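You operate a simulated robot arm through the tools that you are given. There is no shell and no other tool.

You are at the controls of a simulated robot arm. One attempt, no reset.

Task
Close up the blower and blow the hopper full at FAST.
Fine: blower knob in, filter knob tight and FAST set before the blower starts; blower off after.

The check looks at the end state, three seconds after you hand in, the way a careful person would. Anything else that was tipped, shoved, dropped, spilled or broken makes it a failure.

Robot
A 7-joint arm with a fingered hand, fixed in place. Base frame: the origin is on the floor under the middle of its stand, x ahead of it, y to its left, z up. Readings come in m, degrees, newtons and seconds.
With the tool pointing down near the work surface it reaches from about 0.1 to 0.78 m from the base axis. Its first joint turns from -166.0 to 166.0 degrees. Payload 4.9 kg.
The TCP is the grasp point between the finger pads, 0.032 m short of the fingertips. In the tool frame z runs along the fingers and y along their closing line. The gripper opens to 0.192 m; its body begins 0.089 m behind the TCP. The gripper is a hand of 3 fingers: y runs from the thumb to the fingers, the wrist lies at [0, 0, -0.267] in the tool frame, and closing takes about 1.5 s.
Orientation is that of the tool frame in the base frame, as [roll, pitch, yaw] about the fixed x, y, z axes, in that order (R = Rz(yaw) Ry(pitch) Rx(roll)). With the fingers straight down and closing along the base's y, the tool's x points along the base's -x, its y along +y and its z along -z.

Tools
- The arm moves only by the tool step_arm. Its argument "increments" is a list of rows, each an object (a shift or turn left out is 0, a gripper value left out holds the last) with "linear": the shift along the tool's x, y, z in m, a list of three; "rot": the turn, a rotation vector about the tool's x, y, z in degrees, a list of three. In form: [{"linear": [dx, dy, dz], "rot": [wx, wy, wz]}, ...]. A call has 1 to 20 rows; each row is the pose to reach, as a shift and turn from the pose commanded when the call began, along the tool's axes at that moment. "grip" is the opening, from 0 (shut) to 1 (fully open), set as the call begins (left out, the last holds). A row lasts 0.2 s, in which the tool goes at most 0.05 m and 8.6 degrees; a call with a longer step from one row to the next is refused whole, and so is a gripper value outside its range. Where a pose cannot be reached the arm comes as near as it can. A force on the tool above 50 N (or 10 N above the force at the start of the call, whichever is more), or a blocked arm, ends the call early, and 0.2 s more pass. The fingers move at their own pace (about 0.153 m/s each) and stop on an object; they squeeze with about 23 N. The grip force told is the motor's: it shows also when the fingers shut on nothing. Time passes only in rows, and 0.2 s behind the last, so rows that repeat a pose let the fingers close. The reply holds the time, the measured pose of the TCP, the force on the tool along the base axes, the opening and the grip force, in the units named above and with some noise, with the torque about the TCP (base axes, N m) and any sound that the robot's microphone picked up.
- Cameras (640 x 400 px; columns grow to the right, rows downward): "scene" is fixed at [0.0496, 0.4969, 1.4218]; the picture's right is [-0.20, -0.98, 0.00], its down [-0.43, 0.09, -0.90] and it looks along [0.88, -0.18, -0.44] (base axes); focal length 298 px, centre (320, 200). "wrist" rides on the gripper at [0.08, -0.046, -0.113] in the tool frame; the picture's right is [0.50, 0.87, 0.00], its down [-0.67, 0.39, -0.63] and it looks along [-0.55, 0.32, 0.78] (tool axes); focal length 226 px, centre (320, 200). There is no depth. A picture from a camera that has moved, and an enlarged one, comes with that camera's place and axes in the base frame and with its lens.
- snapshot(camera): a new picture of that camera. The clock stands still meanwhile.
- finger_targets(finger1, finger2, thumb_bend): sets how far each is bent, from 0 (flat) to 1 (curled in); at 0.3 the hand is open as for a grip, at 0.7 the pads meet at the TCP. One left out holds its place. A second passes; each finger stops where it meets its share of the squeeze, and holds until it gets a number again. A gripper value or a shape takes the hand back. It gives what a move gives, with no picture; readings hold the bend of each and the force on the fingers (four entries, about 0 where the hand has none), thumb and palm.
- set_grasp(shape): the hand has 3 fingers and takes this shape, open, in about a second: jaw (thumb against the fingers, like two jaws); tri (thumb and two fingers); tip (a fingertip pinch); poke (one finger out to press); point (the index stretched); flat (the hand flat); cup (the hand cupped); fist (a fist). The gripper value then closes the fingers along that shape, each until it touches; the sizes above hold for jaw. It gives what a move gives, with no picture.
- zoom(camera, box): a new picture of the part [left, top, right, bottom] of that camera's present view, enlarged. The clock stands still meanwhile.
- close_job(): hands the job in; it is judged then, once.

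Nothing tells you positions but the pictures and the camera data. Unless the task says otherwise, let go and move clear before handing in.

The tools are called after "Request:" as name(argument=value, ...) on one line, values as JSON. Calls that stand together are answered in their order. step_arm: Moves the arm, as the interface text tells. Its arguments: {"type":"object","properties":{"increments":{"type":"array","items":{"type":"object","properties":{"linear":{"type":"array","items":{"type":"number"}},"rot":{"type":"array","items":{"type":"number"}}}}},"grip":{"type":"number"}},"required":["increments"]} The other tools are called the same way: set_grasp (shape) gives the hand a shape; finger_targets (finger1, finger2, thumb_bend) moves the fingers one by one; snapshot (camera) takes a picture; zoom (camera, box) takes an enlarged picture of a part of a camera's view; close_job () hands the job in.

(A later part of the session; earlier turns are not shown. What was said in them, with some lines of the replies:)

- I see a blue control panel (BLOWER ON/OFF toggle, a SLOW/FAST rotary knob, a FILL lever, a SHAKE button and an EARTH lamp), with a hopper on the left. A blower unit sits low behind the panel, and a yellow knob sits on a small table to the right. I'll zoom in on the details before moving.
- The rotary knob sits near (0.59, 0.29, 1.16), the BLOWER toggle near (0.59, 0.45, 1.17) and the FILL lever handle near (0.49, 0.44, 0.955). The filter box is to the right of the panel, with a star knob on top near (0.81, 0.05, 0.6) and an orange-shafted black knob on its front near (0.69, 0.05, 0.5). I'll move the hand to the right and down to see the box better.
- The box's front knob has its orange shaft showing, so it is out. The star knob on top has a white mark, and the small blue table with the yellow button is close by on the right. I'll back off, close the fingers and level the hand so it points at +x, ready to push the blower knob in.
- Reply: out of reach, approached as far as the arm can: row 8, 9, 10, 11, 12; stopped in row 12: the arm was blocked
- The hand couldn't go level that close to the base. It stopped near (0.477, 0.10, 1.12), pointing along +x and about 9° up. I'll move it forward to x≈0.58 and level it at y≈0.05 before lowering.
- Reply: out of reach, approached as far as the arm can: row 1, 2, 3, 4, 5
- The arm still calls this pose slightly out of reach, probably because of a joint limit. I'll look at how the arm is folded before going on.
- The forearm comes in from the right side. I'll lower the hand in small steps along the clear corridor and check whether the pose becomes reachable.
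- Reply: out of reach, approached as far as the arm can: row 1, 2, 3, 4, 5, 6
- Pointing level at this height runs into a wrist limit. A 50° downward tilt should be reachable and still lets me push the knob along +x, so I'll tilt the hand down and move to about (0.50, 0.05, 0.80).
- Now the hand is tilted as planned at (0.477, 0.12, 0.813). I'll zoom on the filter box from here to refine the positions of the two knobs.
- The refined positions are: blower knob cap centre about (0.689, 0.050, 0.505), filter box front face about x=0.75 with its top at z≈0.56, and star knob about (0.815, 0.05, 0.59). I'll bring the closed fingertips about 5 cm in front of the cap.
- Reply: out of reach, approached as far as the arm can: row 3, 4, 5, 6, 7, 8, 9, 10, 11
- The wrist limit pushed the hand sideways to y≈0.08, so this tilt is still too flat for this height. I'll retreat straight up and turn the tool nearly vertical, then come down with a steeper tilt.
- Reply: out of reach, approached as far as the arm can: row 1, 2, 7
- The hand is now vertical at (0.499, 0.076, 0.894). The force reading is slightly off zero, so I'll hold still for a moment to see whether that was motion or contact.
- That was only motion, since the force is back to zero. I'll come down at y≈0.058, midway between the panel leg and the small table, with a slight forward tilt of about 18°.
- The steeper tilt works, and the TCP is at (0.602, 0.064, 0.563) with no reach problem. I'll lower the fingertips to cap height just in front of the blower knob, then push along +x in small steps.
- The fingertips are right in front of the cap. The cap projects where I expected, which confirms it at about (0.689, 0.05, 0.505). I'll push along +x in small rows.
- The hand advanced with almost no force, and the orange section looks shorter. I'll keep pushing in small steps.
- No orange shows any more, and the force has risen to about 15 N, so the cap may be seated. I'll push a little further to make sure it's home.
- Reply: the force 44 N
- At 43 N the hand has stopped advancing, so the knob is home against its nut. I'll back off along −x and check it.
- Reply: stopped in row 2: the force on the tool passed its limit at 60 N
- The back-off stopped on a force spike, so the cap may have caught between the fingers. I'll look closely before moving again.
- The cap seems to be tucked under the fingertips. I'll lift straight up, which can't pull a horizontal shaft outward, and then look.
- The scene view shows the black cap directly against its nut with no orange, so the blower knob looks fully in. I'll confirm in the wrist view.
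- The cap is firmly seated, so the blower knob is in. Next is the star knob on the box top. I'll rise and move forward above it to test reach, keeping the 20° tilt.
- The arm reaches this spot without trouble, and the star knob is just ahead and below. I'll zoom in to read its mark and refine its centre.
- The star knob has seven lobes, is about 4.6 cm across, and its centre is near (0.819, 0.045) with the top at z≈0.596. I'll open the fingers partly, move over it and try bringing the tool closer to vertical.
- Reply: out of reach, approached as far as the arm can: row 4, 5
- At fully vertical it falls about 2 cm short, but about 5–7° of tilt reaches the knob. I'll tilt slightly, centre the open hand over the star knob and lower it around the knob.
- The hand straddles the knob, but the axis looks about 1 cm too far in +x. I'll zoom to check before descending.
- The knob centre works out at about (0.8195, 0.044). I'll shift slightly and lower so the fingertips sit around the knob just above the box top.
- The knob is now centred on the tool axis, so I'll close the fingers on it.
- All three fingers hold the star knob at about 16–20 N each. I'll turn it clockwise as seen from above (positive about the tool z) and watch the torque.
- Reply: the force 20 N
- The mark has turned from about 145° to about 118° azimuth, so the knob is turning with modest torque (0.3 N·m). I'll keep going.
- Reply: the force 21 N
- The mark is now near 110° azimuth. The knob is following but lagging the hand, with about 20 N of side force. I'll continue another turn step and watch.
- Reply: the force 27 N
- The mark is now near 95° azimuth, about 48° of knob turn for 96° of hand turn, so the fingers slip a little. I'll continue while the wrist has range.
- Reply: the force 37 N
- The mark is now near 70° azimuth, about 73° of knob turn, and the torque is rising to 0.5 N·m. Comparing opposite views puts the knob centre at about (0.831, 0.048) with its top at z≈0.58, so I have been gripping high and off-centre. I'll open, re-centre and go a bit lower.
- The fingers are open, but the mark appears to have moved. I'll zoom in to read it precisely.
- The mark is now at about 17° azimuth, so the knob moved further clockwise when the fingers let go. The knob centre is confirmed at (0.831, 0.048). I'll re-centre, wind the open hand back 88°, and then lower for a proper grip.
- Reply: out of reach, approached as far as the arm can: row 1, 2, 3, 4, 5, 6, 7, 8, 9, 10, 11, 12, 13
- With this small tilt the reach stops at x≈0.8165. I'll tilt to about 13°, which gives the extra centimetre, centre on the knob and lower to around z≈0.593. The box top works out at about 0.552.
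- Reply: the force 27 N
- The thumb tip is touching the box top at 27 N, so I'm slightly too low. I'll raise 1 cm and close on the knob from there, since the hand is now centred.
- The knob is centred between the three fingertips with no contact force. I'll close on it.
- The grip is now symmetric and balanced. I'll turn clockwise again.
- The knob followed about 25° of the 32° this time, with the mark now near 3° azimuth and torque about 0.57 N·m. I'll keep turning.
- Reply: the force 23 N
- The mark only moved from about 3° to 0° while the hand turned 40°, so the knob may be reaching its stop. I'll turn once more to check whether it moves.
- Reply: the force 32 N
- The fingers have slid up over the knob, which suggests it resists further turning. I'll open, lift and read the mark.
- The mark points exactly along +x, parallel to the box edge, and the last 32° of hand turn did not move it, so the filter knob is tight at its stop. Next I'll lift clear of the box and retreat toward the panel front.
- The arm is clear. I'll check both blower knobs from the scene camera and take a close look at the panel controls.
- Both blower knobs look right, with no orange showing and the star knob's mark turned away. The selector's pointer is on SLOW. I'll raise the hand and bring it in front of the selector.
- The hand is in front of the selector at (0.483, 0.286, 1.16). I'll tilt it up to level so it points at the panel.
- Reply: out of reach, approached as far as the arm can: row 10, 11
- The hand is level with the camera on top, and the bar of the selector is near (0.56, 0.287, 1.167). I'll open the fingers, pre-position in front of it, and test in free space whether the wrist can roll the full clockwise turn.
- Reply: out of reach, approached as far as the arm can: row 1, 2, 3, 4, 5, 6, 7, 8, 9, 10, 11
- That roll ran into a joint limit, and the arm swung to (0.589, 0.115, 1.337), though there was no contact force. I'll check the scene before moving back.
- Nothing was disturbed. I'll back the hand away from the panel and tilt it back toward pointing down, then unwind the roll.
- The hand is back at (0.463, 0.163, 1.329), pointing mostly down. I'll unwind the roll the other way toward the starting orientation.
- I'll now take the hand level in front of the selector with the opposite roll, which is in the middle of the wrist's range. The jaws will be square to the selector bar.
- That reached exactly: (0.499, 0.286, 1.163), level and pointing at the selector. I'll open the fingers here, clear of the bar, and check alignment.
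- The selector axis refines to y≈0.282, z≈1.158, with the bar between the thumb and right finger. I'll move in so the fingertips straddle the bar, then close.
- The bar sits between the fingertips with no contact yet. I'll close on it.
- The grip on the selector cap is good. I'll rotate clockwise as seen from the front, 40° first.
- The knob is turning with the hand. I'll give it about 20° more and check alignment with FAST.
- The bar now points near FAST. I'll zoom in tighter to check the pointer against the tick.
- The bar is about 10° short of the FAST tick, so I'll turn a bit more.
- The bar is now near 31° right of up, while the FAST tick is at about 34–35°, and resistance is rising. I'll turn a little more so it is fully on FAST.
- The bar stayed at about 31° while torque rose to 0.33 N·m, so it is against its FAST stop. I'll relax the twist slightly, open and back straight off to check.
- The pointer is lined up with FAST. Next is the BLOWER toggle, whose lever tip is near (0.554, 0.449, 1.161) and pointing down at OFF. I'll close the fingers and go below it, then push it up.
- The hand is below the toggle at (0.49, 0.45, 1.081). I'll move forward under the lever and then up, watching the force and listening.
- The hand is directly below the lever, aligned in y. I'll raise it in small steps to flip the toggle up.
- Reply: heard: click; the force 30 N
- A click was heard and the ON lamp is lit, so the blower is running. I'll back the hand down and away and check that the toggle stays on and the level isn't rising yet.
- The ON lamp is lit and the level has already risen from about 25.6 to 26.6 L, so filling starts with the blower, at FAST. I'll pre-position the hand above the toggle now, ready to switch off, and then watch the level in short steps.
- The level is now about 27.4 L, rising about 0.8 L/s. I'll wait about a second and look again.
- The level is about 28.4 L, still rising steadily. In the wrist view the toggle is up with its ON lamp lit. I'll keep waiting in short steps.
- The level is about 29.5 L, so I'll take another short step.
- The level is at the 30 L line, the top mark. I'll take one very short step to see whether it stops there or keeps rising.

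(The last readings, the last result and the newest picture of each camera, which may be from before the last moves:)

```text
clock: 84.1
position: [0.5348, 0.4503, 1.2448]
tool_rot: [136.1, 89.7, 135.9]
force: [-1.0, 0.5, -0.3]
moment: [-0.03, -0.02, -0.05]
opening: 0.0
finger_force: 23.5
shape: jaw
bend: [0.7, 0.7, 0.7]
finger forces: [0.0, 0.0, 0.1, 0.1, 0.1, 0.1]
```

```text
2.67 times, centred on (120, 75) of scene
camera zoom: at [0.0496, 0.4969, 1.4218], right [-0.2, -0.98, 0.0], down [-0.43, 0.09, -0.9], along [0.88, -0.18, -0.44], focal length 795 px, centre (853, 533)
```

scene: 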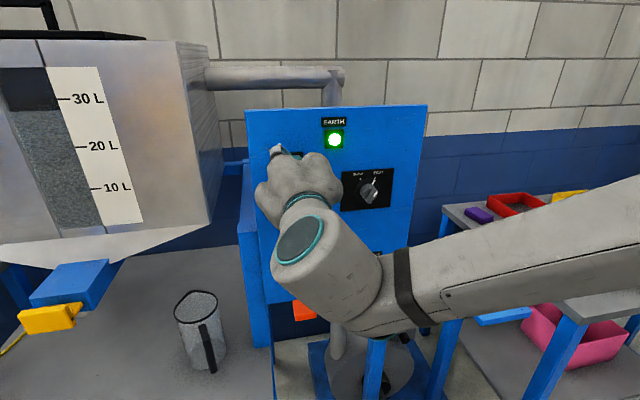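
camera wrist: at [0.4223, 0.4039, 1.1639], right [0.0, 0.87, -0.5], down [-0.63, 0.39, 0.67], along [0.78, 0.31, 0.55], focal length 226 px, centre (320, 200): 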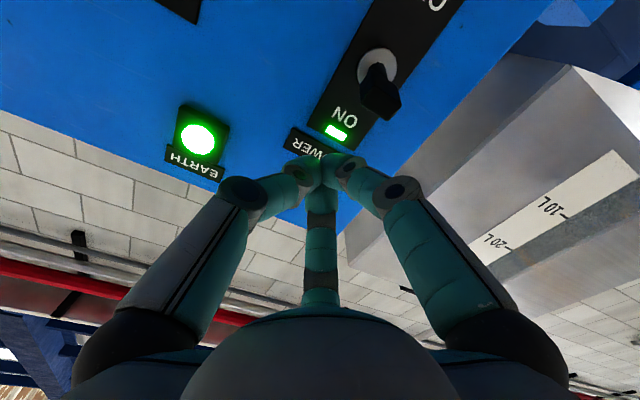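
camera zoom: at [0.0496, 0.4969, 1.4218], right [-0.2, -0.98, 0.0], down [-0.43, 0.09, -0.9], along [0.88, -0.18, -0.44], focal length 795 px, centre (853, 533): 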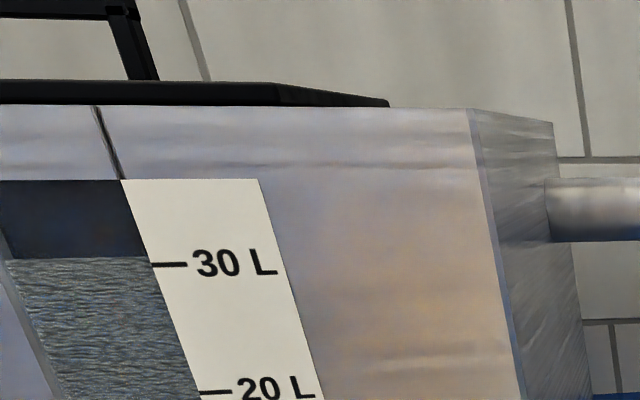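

The level passed the mark, at about 30.5 L. The clock only runs when I act, so I'll examine the hopper for any FULL marking before doing anything else.

Request:
zoom(camera="wrist", box=[400, 0, 640, 300])

Request:
zoom(camera="scene", box=[0, 0, 160, 100])

Request:
zoom(camera="scene", box=[0, 100, 240, 300])

Request:
zoom(camera="scene", box=[200, 20, 420, 160])

```text
1.33 times, centred on (520, 150) of wrist
camera zoom: at [0.4223, 0.4039, 1.1639], right [0.0, 0.87, -0.5], down [-0.63, 0.39, 0.67], along [0.78, 0.31, 0.55], focal length 301 px, centre (53, 267)
```

zoom: 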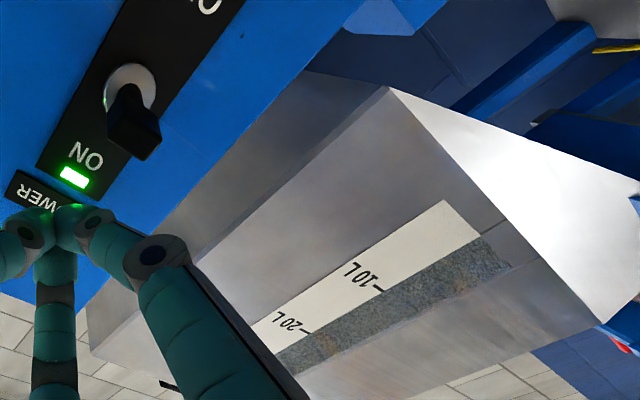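

```text
4.00 times, centred on (80, 50) of scene
camera zoom: at [0.0496, 0.4969, 1.4218], right [-0.2, -0.98, 0.0], down [-0.43, 0.09, -0.9], along [0.88, -0.18, -0.44], focal length 1192 px, centre (1280, 800)
```

zoom: 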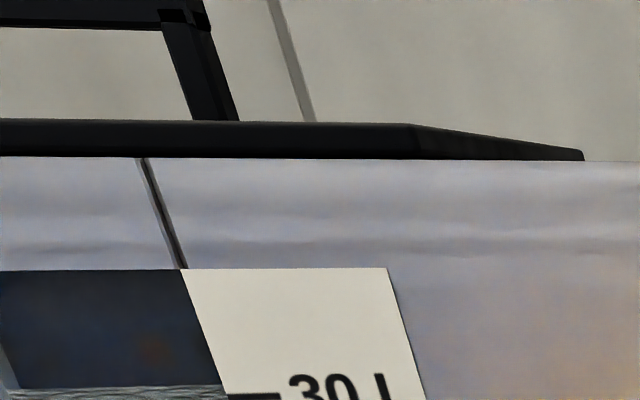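

```text
2.00 times, centred on (120, 200) of scene
camera zoom: at [0.0496, 0.4969, 1.4218], right [-0.2, -0.98, 0.0], down [-0.43, 0.09, -0.9], along [0.88, -0.18, -0.44], focal length 596 px, centre (720, 200)
```

zoom: 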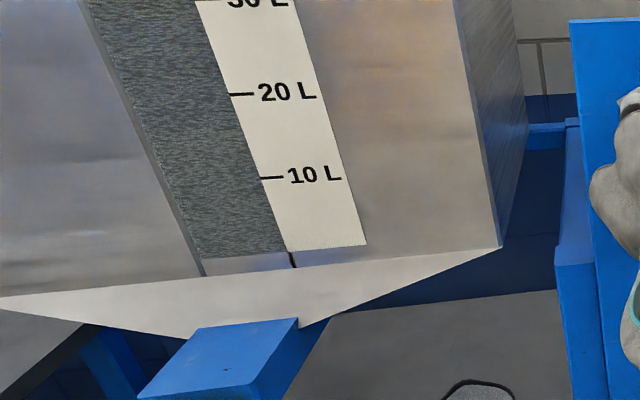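

```text
2.86 times, centred on (310, 90) of scene
camera zoom: at [0.0496, 0.4969, 1.4218], right [-0.2, -0.98, 0.0], down [-0.43, 0.09, -0.9], along [0.88, -0.18, -0.44], focal length 852 px, centre (349, 514)
```

zoom: 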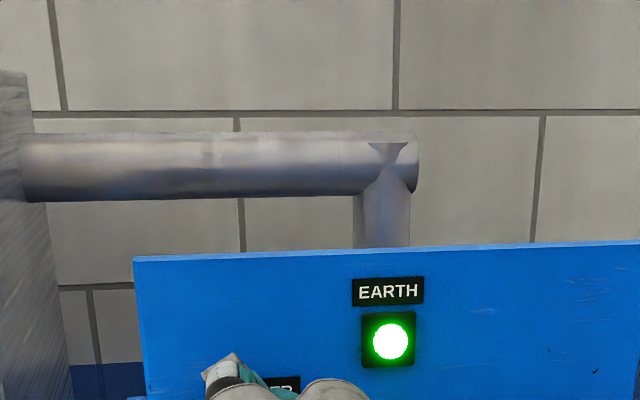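

There's no FULL label. The sight glass spans from 0 L to about 36 L, so at 30.5 L the glass still shows clear space and the hopper isn't full. I'll keep filling toward the top of the glass, checking often, with the hand ready over the toggle.

Request:
step_arm(increments=[{"linear": [0, 0, 0]}, {"linear": [0, 0, 0]}, {"linear": [0, 0, 0]}, {"linear": [0, 0, 0]}, {"linear": [0, 0, 0]}, {"linear": [0, 0, 0]}, {"linear": [0, 0, 0]}])

Request:
zoom(camera="scene", box=[0, 40, 120, 115])

Request:
snapshot(camera="scene")

```text
clock: 85.7
position: [0.5342, 0.4494, 1.2451]
tool_rot: [136.8, 89.8, 136.6]
force: [0.0, -1.1, 0.4]
moment: [0.0, -0.02, 0.0]
opening: 0.0
finger_force: 22.6
shape: jaw
bend: [0.7, 0.7, 0.7]
finger forces: [0.1, 0.1, 0.1, 0.0, 0.1, 0.0]
```

```text
5.33 times, centred on (60, 78) of scene
camera zoom: at [0.0496, 0.4969, 1.4218], right [-0.2, -0.98, 0.0], down [-0.43, 0.09, -0.9], along [0.88, -0.18, -0.44], focal length 1590 px, centre (1707, 853)
```

zoom: 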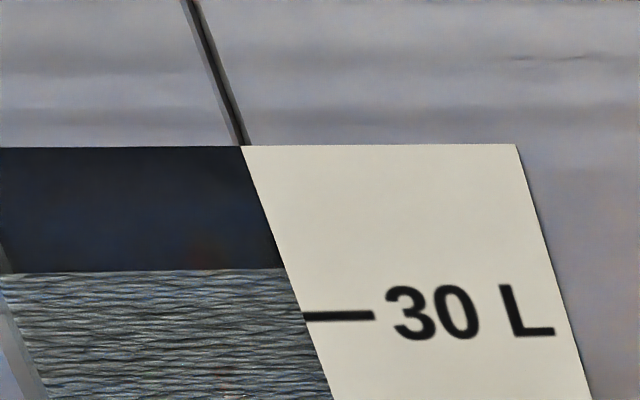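

```text
taken
```

scene: 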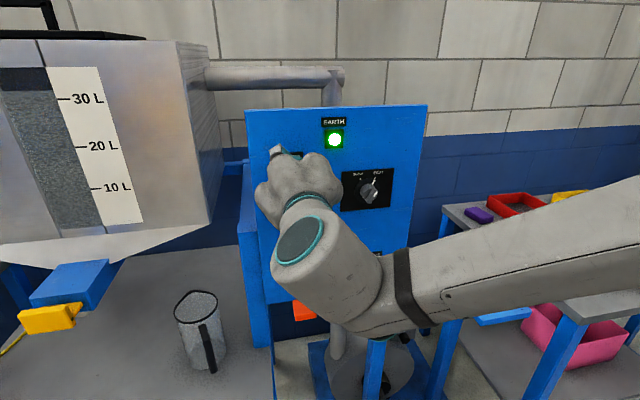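

The level is about 31.6 L, still climbing at roughly 0.7 L/s with no change in sound. I'll continue.

Request:
step_arm(increments=[{"linear": [0, 0, 0]}, {"linear": [0, 0, 0]}, {"linear": [0, 0, 0]}, {"linear": [0, 0, 0]}, {"linear": [0, 0, 0]}, {"linear": [0, 0, 0]}, {"linear": [0, 0, 0]}])

Request:
zoom(camera="scene", box=[0, 40, 120, 115])

```text
clock: 87.3
position: [0.5345, 0.4492, 1.2444]
tool_rot: [136.0, 89.8, 135.9]
force: [0.1, 0.1, -0.2]
moment: [-0.01, -0.04, 0.0]
opening: 0.0002
finger_force: 22.8
shape: jaw
bend: [0.7, 0.7, 0.7]
finger forces: [0.0, 0.0, 0.1, 0.1, 0.1, 0.0]
```

```text
5.33 times, centred on (60, 78) of scene
camera zoom: at [0.0496, 0.4969, 1.4218], right [-0.2, -0.98, 0.0], down [-0.43, 0.09, -0.9], along [0.88, -0.18, -0.44], focal length 1590 px, centre (1707, 853)
```

zoom: 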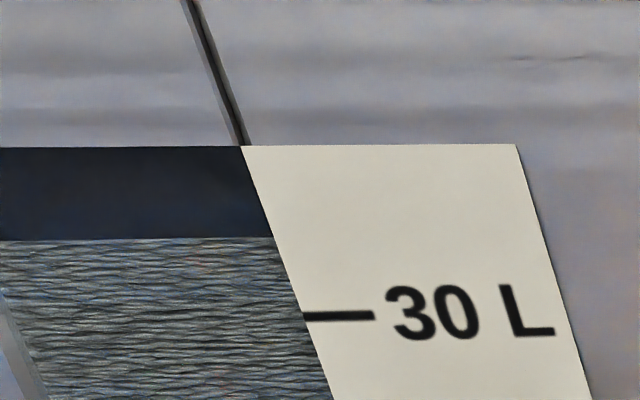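

The level is about 32.7 L with roughly 3 L of glass left. I'll continue with shorter waits.

Request:
step_arm(increments=[{"linear": [0, 0, 0]}, {"linear": [0, 0, 0]}, {"linear": [0, 0, 0]}, {"linear": [0, 0, 0]}, {"linear": [0, 0, 0]}])

Request:
zoom(camera="scene", box=[0, 40, 120, 115])

Request:
zoom(camera="scene", box=[0, 0, 240, 150])

```text
clock: 88.5
position: [0.5345, 0.4513, 1.2436]
tool_rot: [136.2, 89.8, 136.1]
force: [0.0, 0.1, -0.4]
moment: [-0.01, -0.01, 0.0]
opening: 0.0
finger_force: 23.3
shape: jaw
bend: [0.7, 0.7, 0.7]
finger forces: [0.0, 0.1, 0.1, 0.0, 0.0, 0.0]
```

```text
5.33 times, centred on (60, 78) of scene
camera zoom: at [0.0496, 0.4969, 1.4218], right [-0.2, -0.98, 0.0], down [-0.43, 0.09, -0.9], along [0.88, -0.18, -0.44], focal length 1590 px, centre (1707, 853)
```

zoom: 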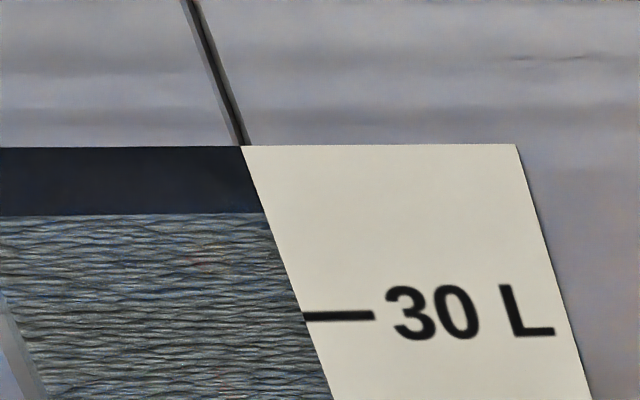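

```text
2.67 times, centred on (120, 75) of scene
camera zoom: at [0.0496, 0.4969, 1.4218], right [-0.2, -0.98, 0.0], down [-0.43, 0.09, -0.9], along [0.88, -0.18, -0.44], focal length 795 px, centre (853, 533)
```

zoom: 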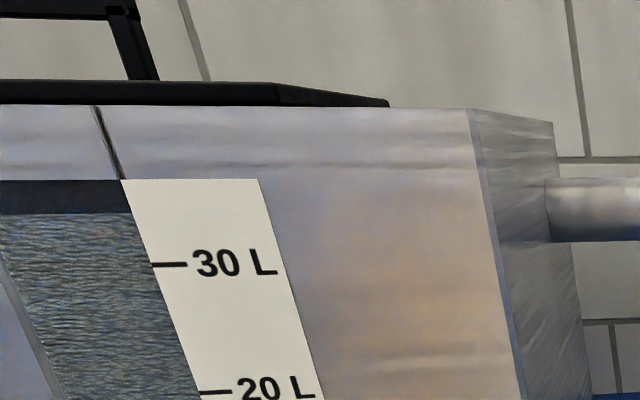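

The level is about 33.6 L. While waiting I'll lower the hand slightly toward the toggle, staying clear, so switching off will be quick.

Request:
step_arm(increments=[{"linear": [0.005, 0, 0]}, {"linear": [0.01, 0, 0]}, {"linear": [0.01, 0, 0]}])

Request:
zoom(camera="scene", box=[0, 40, 120, 115])

Request:
zoom(camera="wrist", box=[220, 0, 460, 190])

```text
clock: 89.3
position: [0.5357, 0.4494, 1.2362]
tool_rot: [137.9, 89.9, 137.8]
force: [0.2, -0.3, 0.4]
moment: [0.01, -0.03, 0.04]
opening: 0.0002
finger_force: 22.8
shape: jaw
bend: [0.7, 0.7, 0.7]
finger forces: [0.1, 0.0, 0.1, 0.0, 0.1, 0.1]
```

```text
5.33 times, centred on (60, 78) of scene
camera zoom: at [0.0496, 0.4969, 1.4218], right [-0.2, -0.98, 0.0], down [-0.43, 0.09, -0.9], along [0.88, -0.18, -0.44], focal length 1590 px, centre (1707, 853)
```

zoom: 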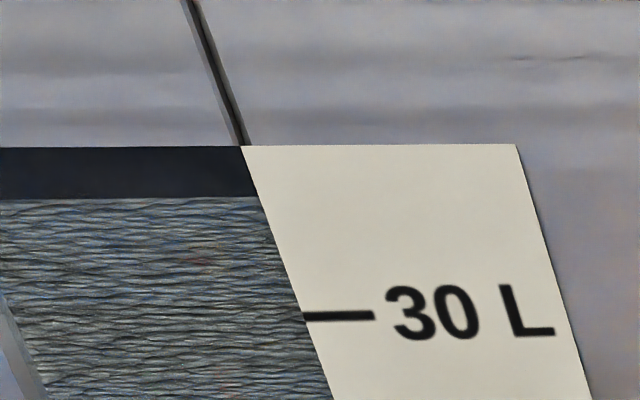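

```text
2.11 times, centred on (340, 95) of wrist
camera zoom: at [0.4232, 0.4042, 1.1556], right [0.0, 0.87, -0.5], down [-0.63, 0.39, 0.67], along [0.78, 0.31, 0.55], focal length 476 px, centre (278, 421)
```

zoom: 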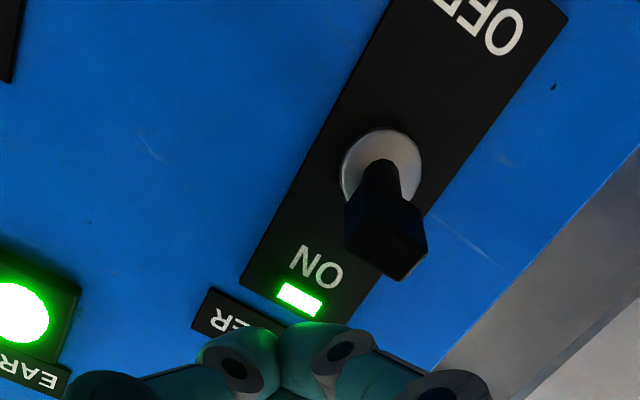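

The level is about 34.1 L. One more short wait, then I'll decide.

Request:
step_arm(increments=[{"linear": [0.002, 0, 0]}, {"linear": [0.004, 0, 0]}, {"linear": [0.006, 0, 0]}])

Request:
zoom(camera="scene", box=[0, 40, 120, 115])

```text
clock: 90.1
position: [0.5367, 0.4492, 1.2289]
tool_rot: [134.2, 89.8, 134.1]
force: [0.3, -0.1, 0.1]
moment: [0.01, 0.0, 0.03]
opening: 0.0
finger_force: 22.3
shape: jaw
bend: [0.7, 0.7, 0.7]
finger forces: [0.0, 0.1, 0.1, 0.1, 0.1, 0.0]
```

```text
5.33 times, centred on (60, 78) of scene
camera zoom: at [0.0496, 0.4969, 1.4218], right [-0.2, -0.98, 0.0], down [-0.43, 0.09, -0.9], along [0.88, -0.18, -0.44], focal length 1590 px, centre (1707, 853)
```

zoom: 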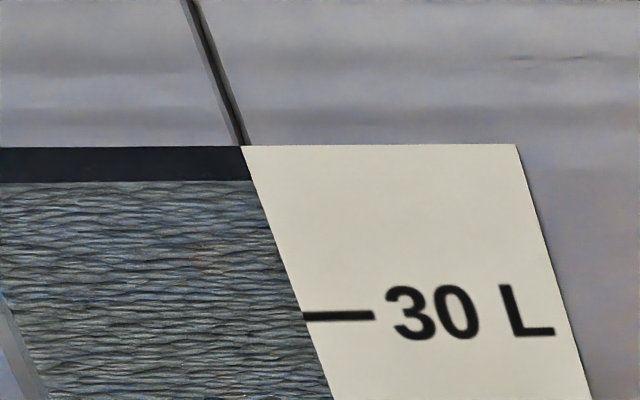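

The level is about 34.6 L, still rising evenly. I'll take one more very short step before switching off.

Request:
step_arm(increments=[{"linear": [0.002, 0, 0]}, {"linear": [0.004, 0, 0]}])

Request:
zoom(camera="scene", box=[0, 40, 120, 115])

```text
clock: 90.7
position: [0.5347, 0.4496, 1.2266]
tool_rot: [140.0, 89.8, 139.9]
force: [0.0, 1.0, 0.3]
moment: [0.01, -0.01, 0.05]
opening: 0.0002
finger_force: 23.1
shape: jaw
bend: [0.7, 0.7, 0.7]
finger forces: [0.0, 0.0, 0.0, 0.0, 0.0, 0.1]
```

```text
5.33 times, centred on (60, 78) of scene
camera zoom: at [0.0496, 0.4969, 1.4218], right [-0.2, -0.98, 0.0], down [-0.43, 0.09, -0.9], along [0.88, -0.18, -0.44], focal length 1590 px, centre (1707, 853)
```

zoom: 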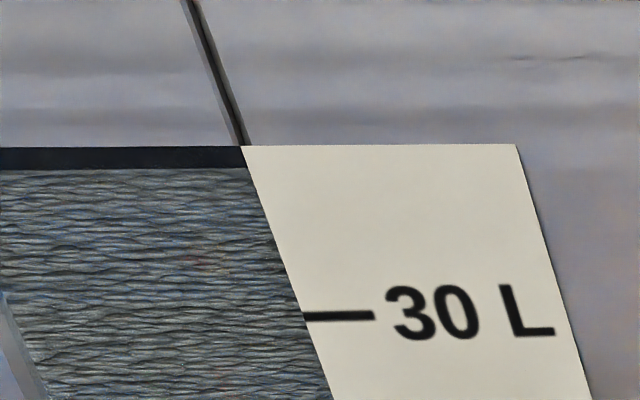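

The level is about 35.05 L with only a sliver of glass left. I'll press the toggle down to OFF now.

Request:
step_arm(increments=[{"linear": [0.014, 0, 0]}, {"linear": [0.028, 0, 0]}, {"linear": [0.04, 0, 0]}, {"linear": [0.05, 0, 0]}])

Request:
zoom(camera="scene", box=[0, 40, 120, 115])

Request:
snapshot(camera="wrist")

```text
clock: 91.7
position: [0.5362, 0.45, 1.1807]
tool_rot: [68.3, 89.5, 68.1]
force: [-1.9, 9.1, 18.8]
moment: [0.26, 0.08, 0.0]
opening: 0.0003
finger_force: 22.7
shape: jaw
bend: [0.7, 0.7, 0.7]
finger forces: [1.0, 0.0, 0.0, 0.1, 0.1, 0.0]
```

```text
5.33 times, centred on (60, 78) of scene
camera zoom: at [0.0496, 0.4969, 1.4218], right [-0.2, -0.98, 0.0], down [-0.43, 0.09, -0.9], along [0.88, -0.18, -0.44], focal length 1590 px, centre (1707, 853)
```

zoom: 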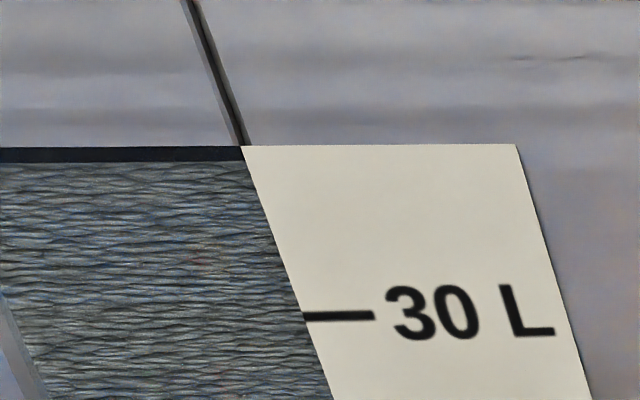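

```text
taken
camera wrist: at [0.4242, 0.4041, 1.1001], right [0.0, 0.87, -0.49], down [-0.63, 0.38, 0.67], along [0.77, 0.31, 0.55], focal length 226 px, centre (320, 200)
```

wrist: 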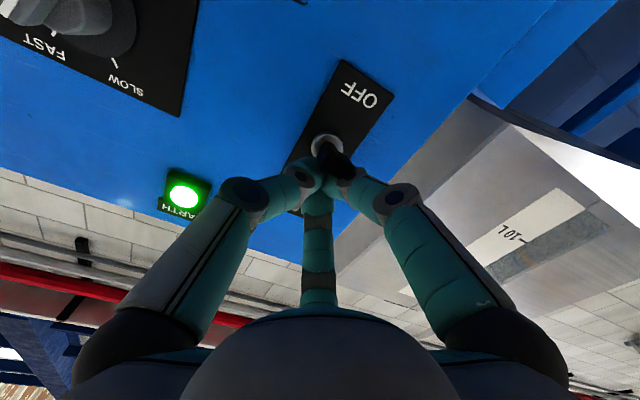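

The level reads about 35.3 L and the toggle is under 19 N, but I heard no click yet. I'll press further down.

Request:
step_arm(increments=[{"linear": [0.012, 0, 0]}, {"linear": [0.024, 0, 0]}])

Request:
zoom(camera="scene", box=[0, 40, 120, 115])

Request:
snapshot(camera="wrist")

Request:
zoom(camera="scene", box=[240, 130, 360, 230])

```text
clock: 92.2
position: [0.5383, 0.4508, 1.1769]
tool_rot: [42.3, 88.3, 42.1]
force: [-2.6, 2.4, 7.0]
moment: [0.03, -0.09, 0.02]
opening: 0.0
finger_force: 22.7
shape: jaw
bend: [0.7, 0.7, 0.7]
finger forces: [0.1, 0.0, 0.0, 0.0, 0.0, 0.0]
stopped in row 2: the force on the tool passed its limit at 55 N (the readings are from after the stop); the commanded pose is now the measured one
```

```text
5.33 times, centred on (60, 78) of scene
camera zoom: at [0.0496, 0.4969, 1.4218], right [-0.2, -0.98, 0.0], down [-0.43, 0.09, -0.9], along [0.88, -0.18, -0.44], focal length 1590 px, centre (1707, 853)
```

zoom: 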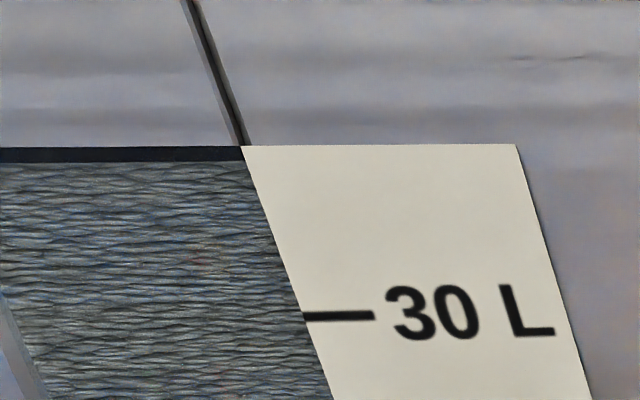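

```text
taken
camera wrist: at [0.4271, 0.4056, 1.0932], right [0.01, 0.88, -0.48], down [-0.64, 0.38, 0.67], along [0.76, 0.3, 0.57], focal length 226 px, centre (320, 200)
```

wrist: 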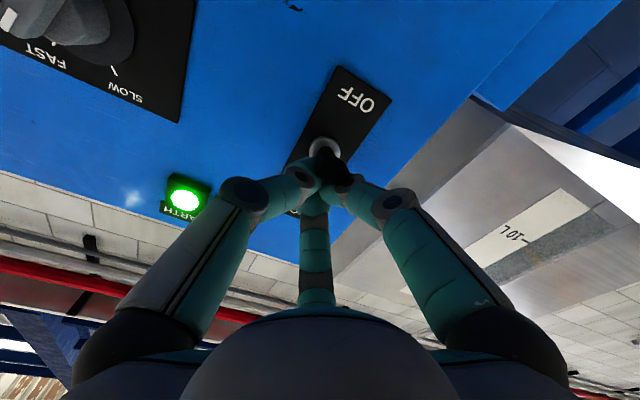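

```text
4.00 times, centred on (300, 180) of scene
camera zoom: at [0.0496, 0.4969, 1.4218], right [-0.2, -0.98, 0.0], down [-0.43, 0.09, -0.9], along [0.88, -0.18, -0.44], focal length 1192 px, centre (400, 280)
```

zoom: 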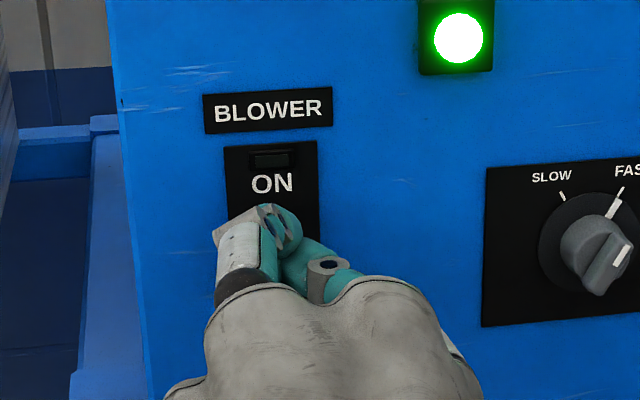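

The ON lamp is dark and the level has held at about 35.3 L, so the blower is off. I'll look at how the fingers sit on the lever so I don't flick it back up when leaving.

Request:
zoom(camera="wrist", box=[260, 110, 400, 220])

Request:
zoom(camera="scene", box=[275, 155, 335, 215])

```text
3.64 times, centred on (330, 165) of wrist
camera zoom: at [0.4271, 0.4056, 1.0932], right [0.01, 0.88, -0.48], down [-0.64, 0.38, 0.67], along [0.76, 0.3, 0.57], focal length 822 px, centre (284, 327)
```

zoom: 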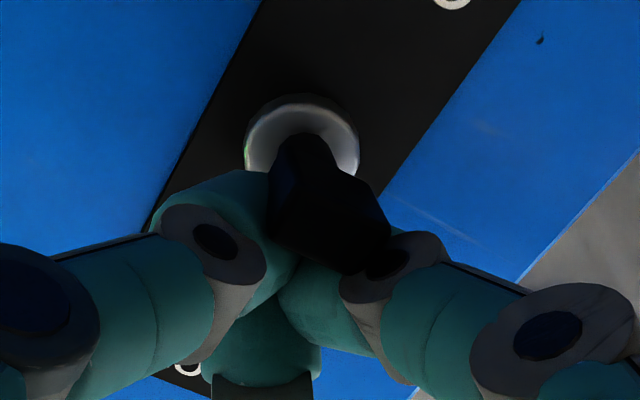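

```text
6.67 times, centred on (305, 185) of scene
camera zoom: at [0.0496, 0.4969, 1.4218], right [-0.2, -0.98, 0.0], down [-0.43, 0.09, -0.9], along [0.88, -0.18, -0.44], focal length 1987 px, centre (420, 300)
```

zoom: 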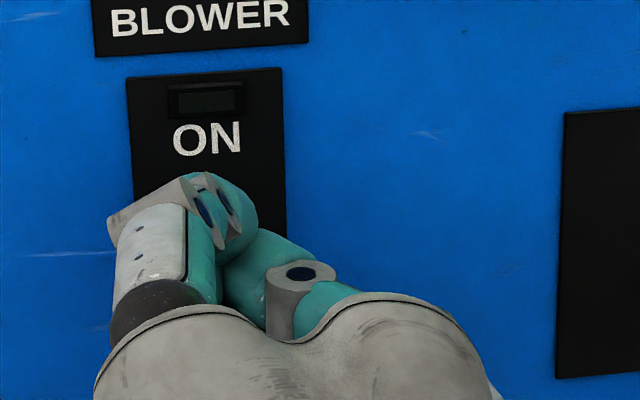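

The fingers rest on top of the lever with nothing underneath it, so lifting straight up is safe. I'll lift and then retreat.

Request:
step_arm(increments=[{"linear": [-0.01, 0, 0]}, {"linear": [-0.025, 0, 0]}, {"linear": [-0.05, 0, 0]}, {"linear": [-0.06, 0, -0.03]}, {"linear": [-0.06, 0, -0.07]}])

Request:
snapshot(camera="wrist")

Request:
snapshot(camera="scene")

Request:
zoom(camera="scene", box=[0, 40, 120, 115])

```text
clock: 93.4
position: [0.4678, 0.45, 1.2324]
tool_rot: [44.2, 88.6, 43.9]
force: [0.2, 0.3, -0.8]
moment: [-0.03, -0.01, 0.0]
opening: 0.0
finger_force: 23.2
shape: jaw
bend: [0.7, 0.7, 0.7]
finger forces: [0.1, 0.0, 0.0, 0.0, 0.0, 0.0]
heard: click
```

```text
taken
camera wrist: at [0.3561, 0.4058, 1.1485], right [0.01, 0.87, -0.49], down [-0.64, 0.38, 0.67], along [0.77, 0.3, 0.57], focal length 226 px, centre (320, 200)
```

wrist: 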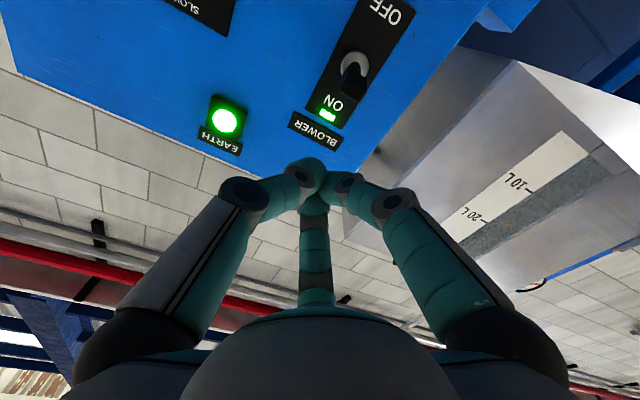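

```text
taken
```

scene: 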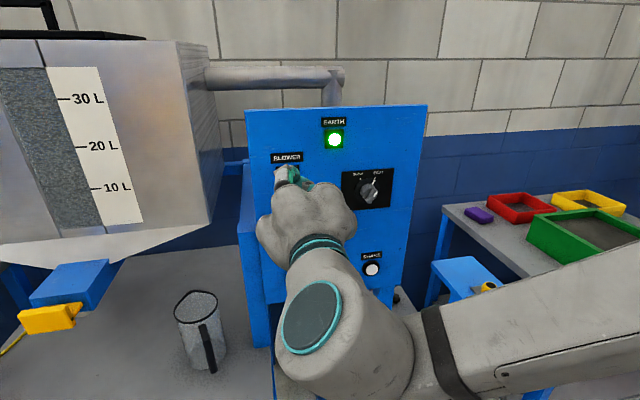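

```text
5.33 times, centred on (60, 78) of scene
camera zoom: at [0.0496, 0.4969, 1.4218], right [-0.2, -0.98, 0.0], down [-0.43, 0.09, -0.9], along [0.88, -0.18, -0.44], focal length 1590 px, centre (1707, 853)
```

zoom: 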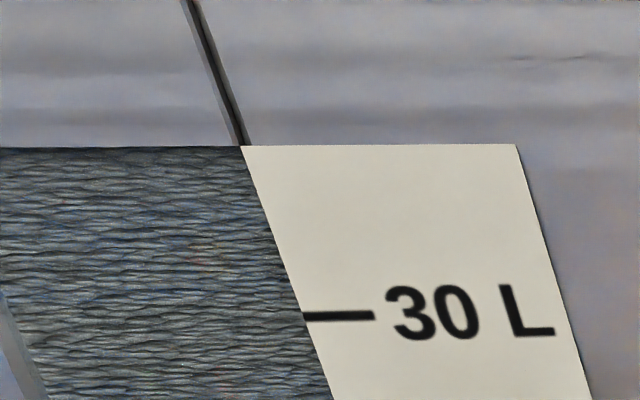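

The lever followed the fingers up and the blower is back on, so I must switch it off again at once. This time I'll roll the hand so a single finger's back faces down, which can't wedge the lever, and press it down.

Request:
step_arm(increments=[{"linear": [-0.002, 0, 0.04], "rot": [0, 0, -8]}, {"linear": [0.006, 0, 0.068], "rot": [0, 0, -16]}, {"linear": [0.03, 0, 0.068], "rot": [0, 0, -24]}, {"linear": [0.05, 0, 0.068], "rot": [0, 0, -30]}])

Request:
zoom(camera="scene", box=[240, 130, 360, 230])

Request:
zoom(camera="wrist", box=[240, 90, 420, 220])

Request:
snapshot(camera="scene")

```text
clock: 94.4
position: [0.5371, 0.4485, 1.1823]
tool_rot: [-88.0, 60.8, -88.5]
force: [0.7, 0.6, 1.5]
moment: [-0.03, 0.08, 0.0]
opening: 0.0
finger_force: 23.4
shape: jaw
bend: [0.7, 0.7, 0.72]
finger forces: [0.1, 0.1, 0.0, 0.1, 0.0, 0.0]
```

```text
4.00 times, centred on (300, 180) of scene
camera zoom: at [0.0496, 0.4969, 1.4218], right [-0.2, -0.98, 0.0], down [-0.43, 0.09, -0.9], along [0.88, -0.18, -0.44], focal length 1192 px, centre (400, 280)
```

zoom: 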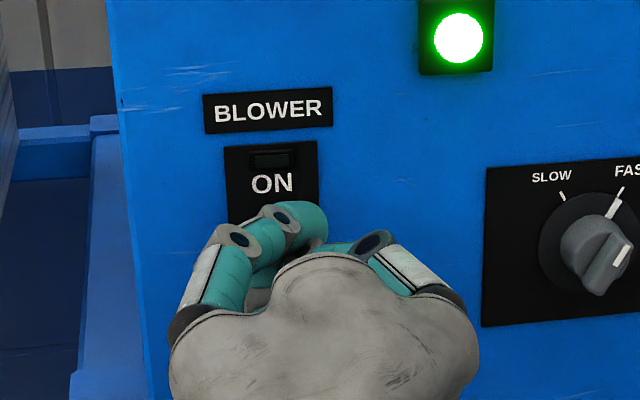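

```text
3.08 times, centred on (330, 155) of wrist
camera zoom: at [0.4251, 0.3694, 1.1324], right [0.02, 0.51, -0.86], down [-0.63, 0.67, 0.39], along [0.77, 0.54, 0.34], focal length 696 px, centre (289, 338)
```

zoom: 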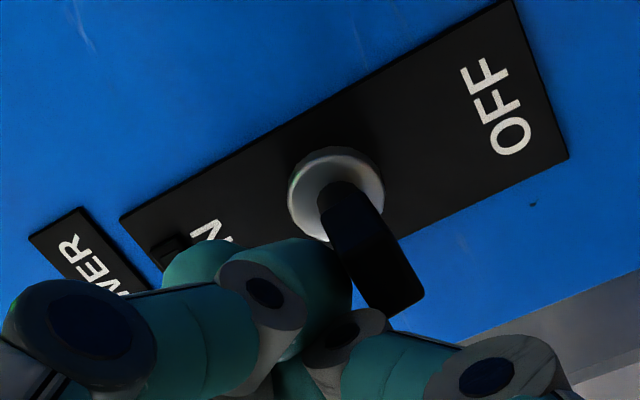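

```text
taken
```

scene: 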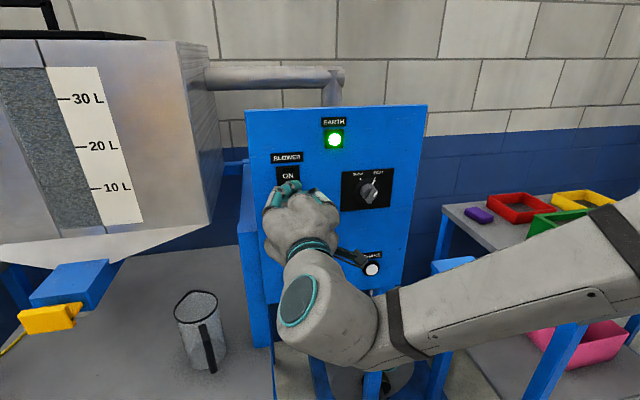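

The lamp is dark again and the lever points down toward OFF with only 1.5 N on it. I'll press a few millimetres more to be sure it is latched, then withdraw straight back.

Request:
step_arm(increments=[{"linear": [0.004, -0.002, 0]}, {"linear": [0.008, -0.004, 0]}])

Request:
zoom(camera="wrist", box=[240, 90, 420, 220])

Request:
zoom(camera="scene", box=[240, 130, 360, 230])

```text
clock: 95.0
position: [0.5368, 0.4417, 1.1806]
tool_rot: [-87.7, 61.0, -88.3]
force: [-5.4, 2.9, 3.1]
moment: [0.11, 0.03, 0.08]
opening: 0.0
finger_force: 22.8
shape: jaw
bend: [0.7, 0.7, 0.72]
finger forces: [6.3, 0.1, 0.0, 0.0, 0.0, 0.0]
```

```text
3.08 times, centred on (330, 155) of wrist
camera zoom: at [0.4249, 0.3627, 1.1299], right [0.02, 0.52, -0.86], down [-0.64, 0.67, 0.39], along [0.77, 0.54, 0.34], focal length 696 px, centre (289, 338)
```

zoom: 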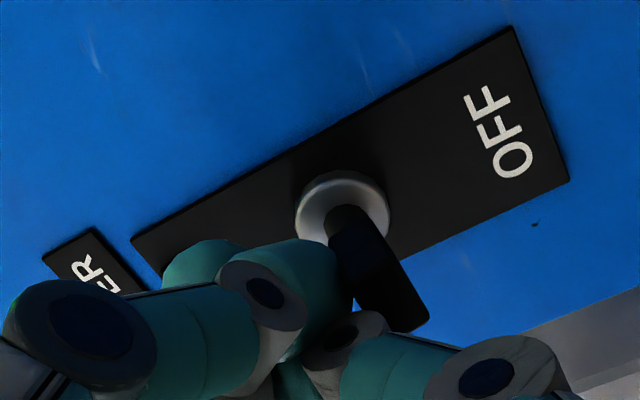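

```text
4.00 times, centred on (300, 180) of scene
camera zoom: at [0.0496, 0.4969, 1.4218], right [-0.2, -0.98, 0.0], down [-0.43, 0.09, -0.9], along [0.88, -0.18, -0.44], focal length 1192 px, centre (400, 280)
```

zoom: 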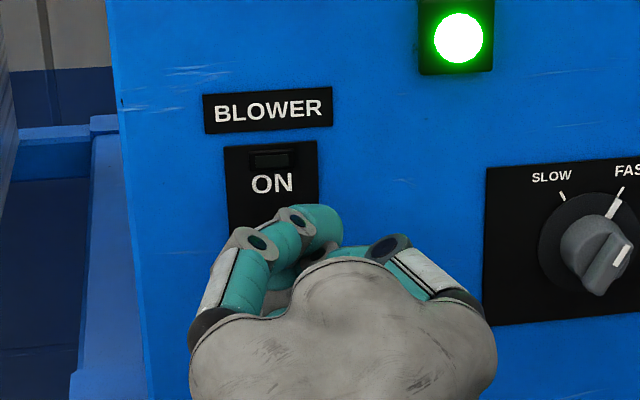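

The lever is pointing toward OFF and the lamp is dark. I'll press a little further straight down to make sure it's at its stop.

Request:
step_arm(increments=[{"linear": [0.0034, 0.0042, 0]}, {"linear": [0.0068, 0.0083, 0]}, {"linear": [0.0102, 0.0125, 0]}])

Request:
zoom(camera="wrist", box=[240, 90, 420, 220])

Request:
zoom(camera="scene", box=[240, 130, 360, 230])

```text
clock: 95.9
position: [0.5346, 0.4474, 1.1786]
tool_rot: [-85.4, 61.8, -86.5]
force: [-6.0, -3.5, 8.5]
moment: [0.05, -0.08, 0.02]
opening: 0.0
finger_force: 23.1
shape: jaw
bend: [0.7, 0.7, 0.72]
finger forces: [5.8, 0.0, 0.0, 0.0, 0.0, 0.0]
stopped in row 3: the force on the tool passed its limit at 52 N (the readings are from after the stop); the commanded pose is now the measured one
```

```text
3.08 times, centred on (330, 155) of wrist
camera zoom: at [0.4253, 0.3699, 1.1238], right [0.04, 0.53, -0.85], down [-0.64, 0.67, 0.38], along [0.77, 0.53, 0.36], focal length 696 px, centre (289, 338)
```

zoom: 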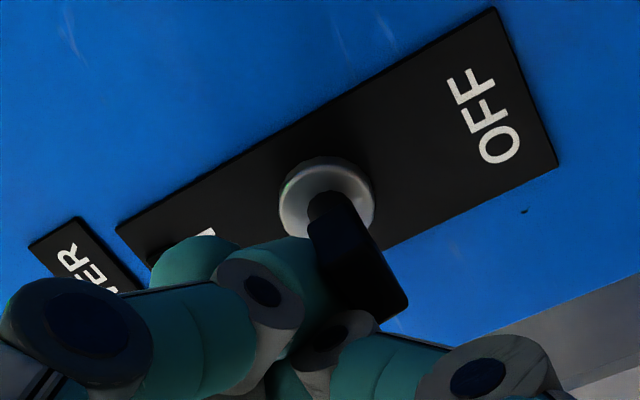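

```text
4.00 times, centred on (300, 180) of scene
camera zoom: at [0.0496, 0.4969, 1.4218], right [-0.2, -0.98, 0.0], down [-0.43, 0.09, -0.9], along [0.88, -0.18, -0.44], focal length 1192 px, centre (400, 280)
```

zoom: 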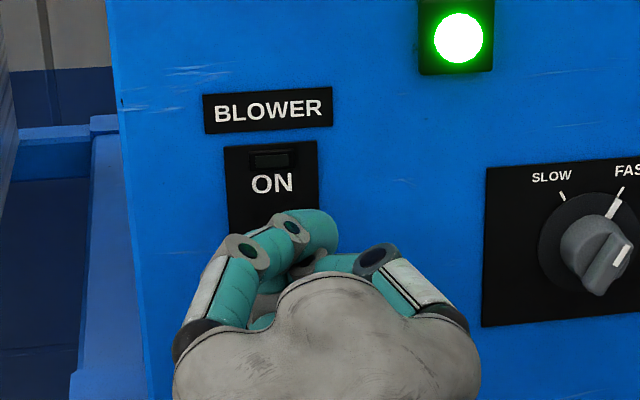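

The force limit shows the lever is hard against its OFF stop, and it matches the original OFF position. This time I'll withdraw straight back along the lever axis instead of lifting.

Request:
step_arm(increments=[{"linear": [0, 0, -0.012]}, {"linear": [0, 0, -0.03]}, {"linear": [0, 0, -0.055]}, {"linear": [0, 0, -0.08]}])

Request:
snapshot(camera="wrist")

Request:
snapshot(camera="scene")

Request:
zoom(camera="scene", box=[240, 130, 360, 230])

```text
clock: 96.9
position: [0.4545, 0.4481, 1.171]
tool_rot: [-85.9, 61.5, -87.0]
force: [-0.2, -0.1, -0.1]
moment: [0.0, -0.02, 0.03]
opening: 0.0
finger_force: 22.9
shape: jaw
bend: [0.7, 0.7, 0.72]
finger forces: [0.0, 0.1, 0.0, 0.1, 0.0, 0.1]
```

```text
taken
camera wrist: at [0.3436, 0.3707, 1.1185], right [0.03, 0.52, -0.85], down [-0.64, 0.67, 0.38], along [0.77, 0.53, 0.36], focal length 226 px, centre (320, 200)
```

wrist: 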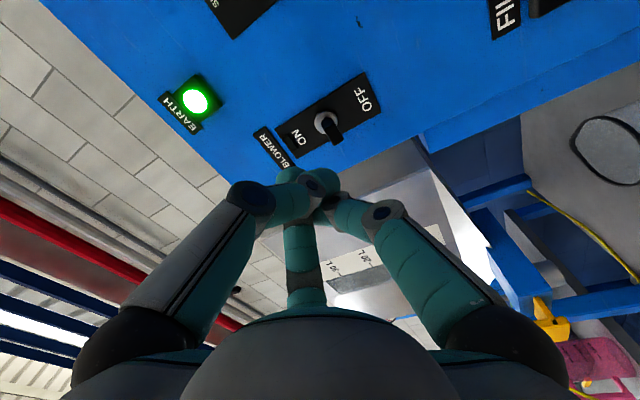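

```text
taken
```

scene: 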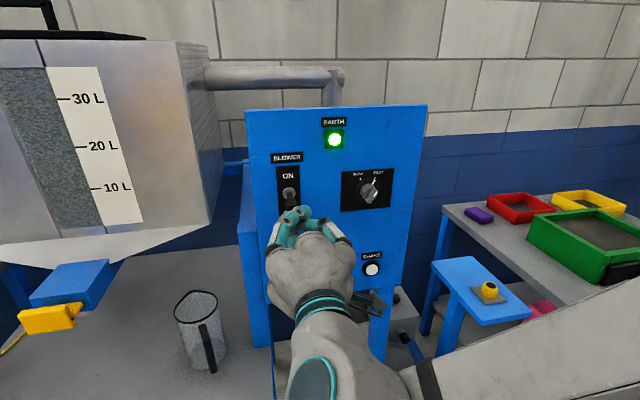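

```text
4.00 times, centred on (300, 180) of scene
camera zoom: at [0.0496, 0.4969, 1.4218], right [-0.2, -0.98, 0.0], down [-0.43, 0.09, -0.9], along [0.88, -0.18, -0.44], focal length 1192 px, centre (400, 280)
```

zoom: 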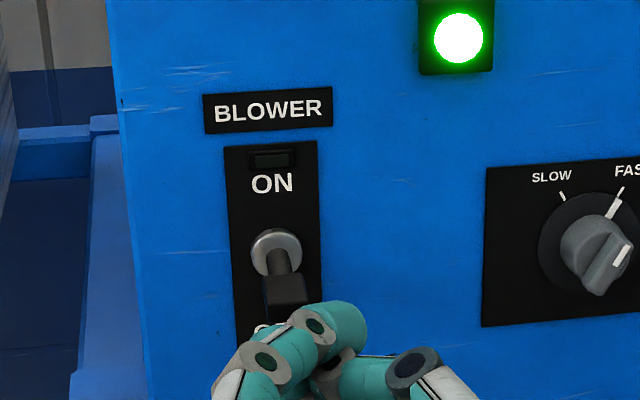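

The toggle is down at OFF, the lamp is dark and the hand is clear. I'll move away from the panel and check everything, including the hopper level and whether anything spilled.

Request:
step_arm(increments=[{"linear": [-0.003, -0.036, -0.01]}, {"linear": [-0.006, -0.072, -0.02]}, {"linear": [-0.009, -0.108, -0.03]}, {"linear": [-0.012, -0.144, -0.03]}, {"linear": [-0.0148, -0.18, -0.03]}])

Request:
snapshot(camera="scene")

Request:
zoom(camera="scene", box=[0, 0, 240, 150])

Request:
zoom(camera="scene", box=[0, 200, 320, 400])

```text
clock: 98.1
position: [0.425, 0.2972, 1.2674]
tool_rot: [-85.9, 61.6, -87.1]
force: [0.4, -0.6, 0.1]
moment: [0.04, 0.01, 0.01]
opening: 0.0
finger_force: 23.4
shape: jaw
bend: [0.7, 0.7, 0.72]
finger forces: [0.1, 0.0, 0.1, 0.1, 0.1, 0.0]
```

```text
taken
```

scene: 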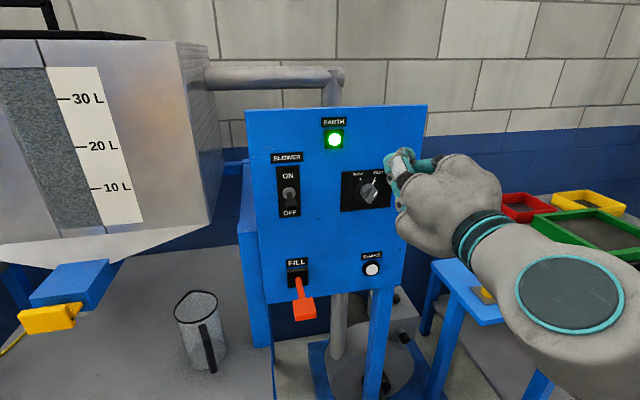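

```text
2.67 times, centred on (120, 75) of scene
camera zoom: at [0.0496, 0.4969, 1.4218], right [-0.2, -0.98, 0.0], down [-0.43, 0.09, -0.9], along [0.88, -0.18, -0.44], focal length 795 px, centre (853, 533)
```

zoom: 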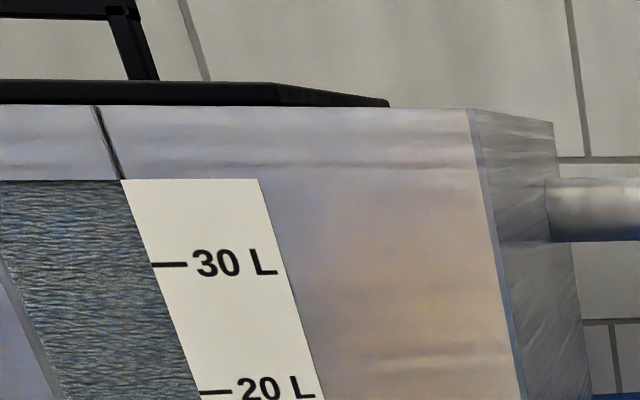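

```text
2.00 times, centred on (160, 300) of scene
camera zoom: at [0.0496, 0.4969, 1.4218], right [-0.2, -0.98, 0.0], down [-0.43, 0.09, -0.9], along [0.88, -0.18, -0.44], focal length 596 px, centre (640, 0)
```

zoom: 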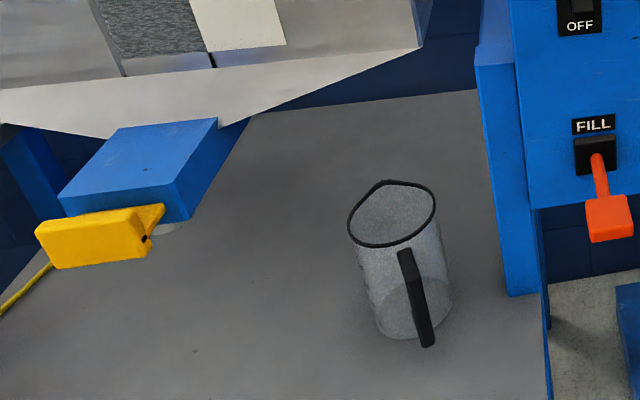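

The sight glass is full to its top, there's no spill on the shelf, and the jug is undisturbed. I'll do a final close check of the toggle, the selector and both blower knobs.

Request:
zoom(camera="scene", box=[250, 110, 410, 225])

Request:
zoom(camera="scene", box=[340, 270, 460, 370])

Request:
snapshot(camera="wrist")

```text
3.48 times, centred on (330, 168) of scene
camera zoom: at [0.0496, 0.4969, 1.4218], right [-0.2, -0.98, 0.0], down [-0.43, 0.09, -0.9], along [0.88, -0.18, -0.44], focal length 1037 px, centre (285, 313)
```

zoom: 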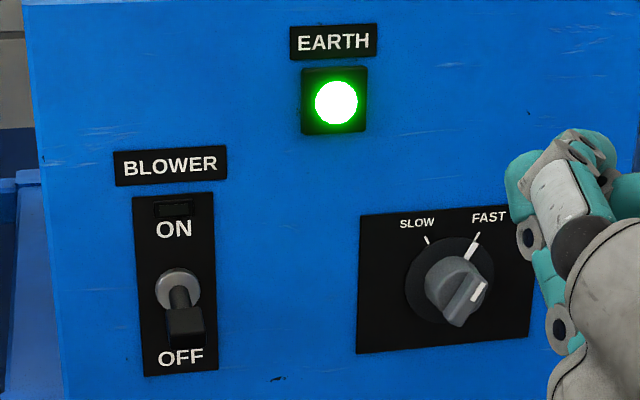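

```text
4.00 times, centred on (400, 320) of scene
camera zoom: at [0.0496, 0.4969, 1.4218], right [-0.2, -0.98, 0.0], down [-0.43, 0.09, -0.9], along [0.88, -0.18, -0.44], focal length 1192 px, centre (0, -280)
```

zoom: 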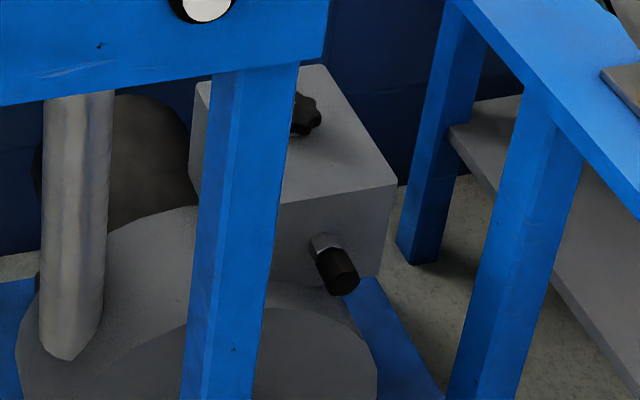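

```text
taken
camera wrist: at [0.3132, 0.219, 1.214], right [0.03, 0.52, -0.85], down [-0.64, 0.67, 0.38], along [0.77, 0.53, 0.36], focal length 226 px, centre (320, 200)
```

wrist: 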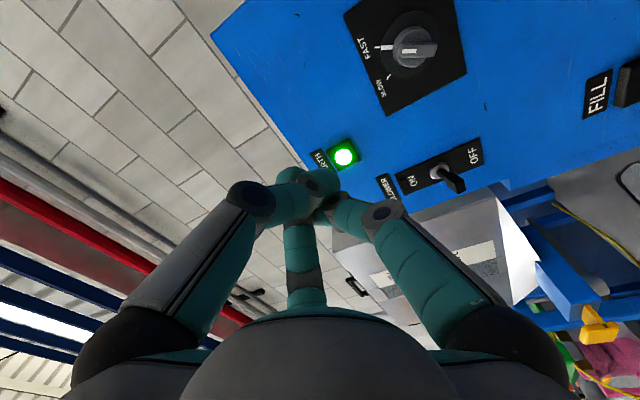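

Everything checks out:
- **Blower:** the toggle is OFF and its lamp is dark.
- **Selector:** it points at FAST.
- **Blower knob:** it is in, with no orange showing.
- **Filter knob:** it is turned tight.
- **Hopper:** the glass is full to the top, with no spill in view.

One slip to note: when I first lifted off, the toggle flicked back ON for about a second, so the level went from about 35.3 L to the top of the glass. It is firmly OFF now. The hand is clear, so I'm handing in.

Request:
close_job()

```text
The job is handed in.
```

I closed up the blower, filled the hopper at FAST and switched the blower off. The job is handed in; I haven't seen the check's result.

- **Blower knob:** pushed fully in, with no orange showing, before the blower started.
- **Filter knob:** turned clockwise until it stopped moving, also before the start.
- **Speed:** set to FAST before the start.
- **Hopper:** filled to the top of the sight glass, about 36 L. There was no FULL mark (the highest label is 30 L), so I took the top of the glass as full.
- **Blower:** off, with its lamp dark.

**Blower came back on once:** as I lifted my hand after the first switch-off, the toggle flicked back to ON for about a second. That took the level from about 35.3 L to the top of the glass before I switched it off again. The toggle stayed down after that.

I saw no spill, and nothing else looks moved. The hand was clear of everything when I handed in.
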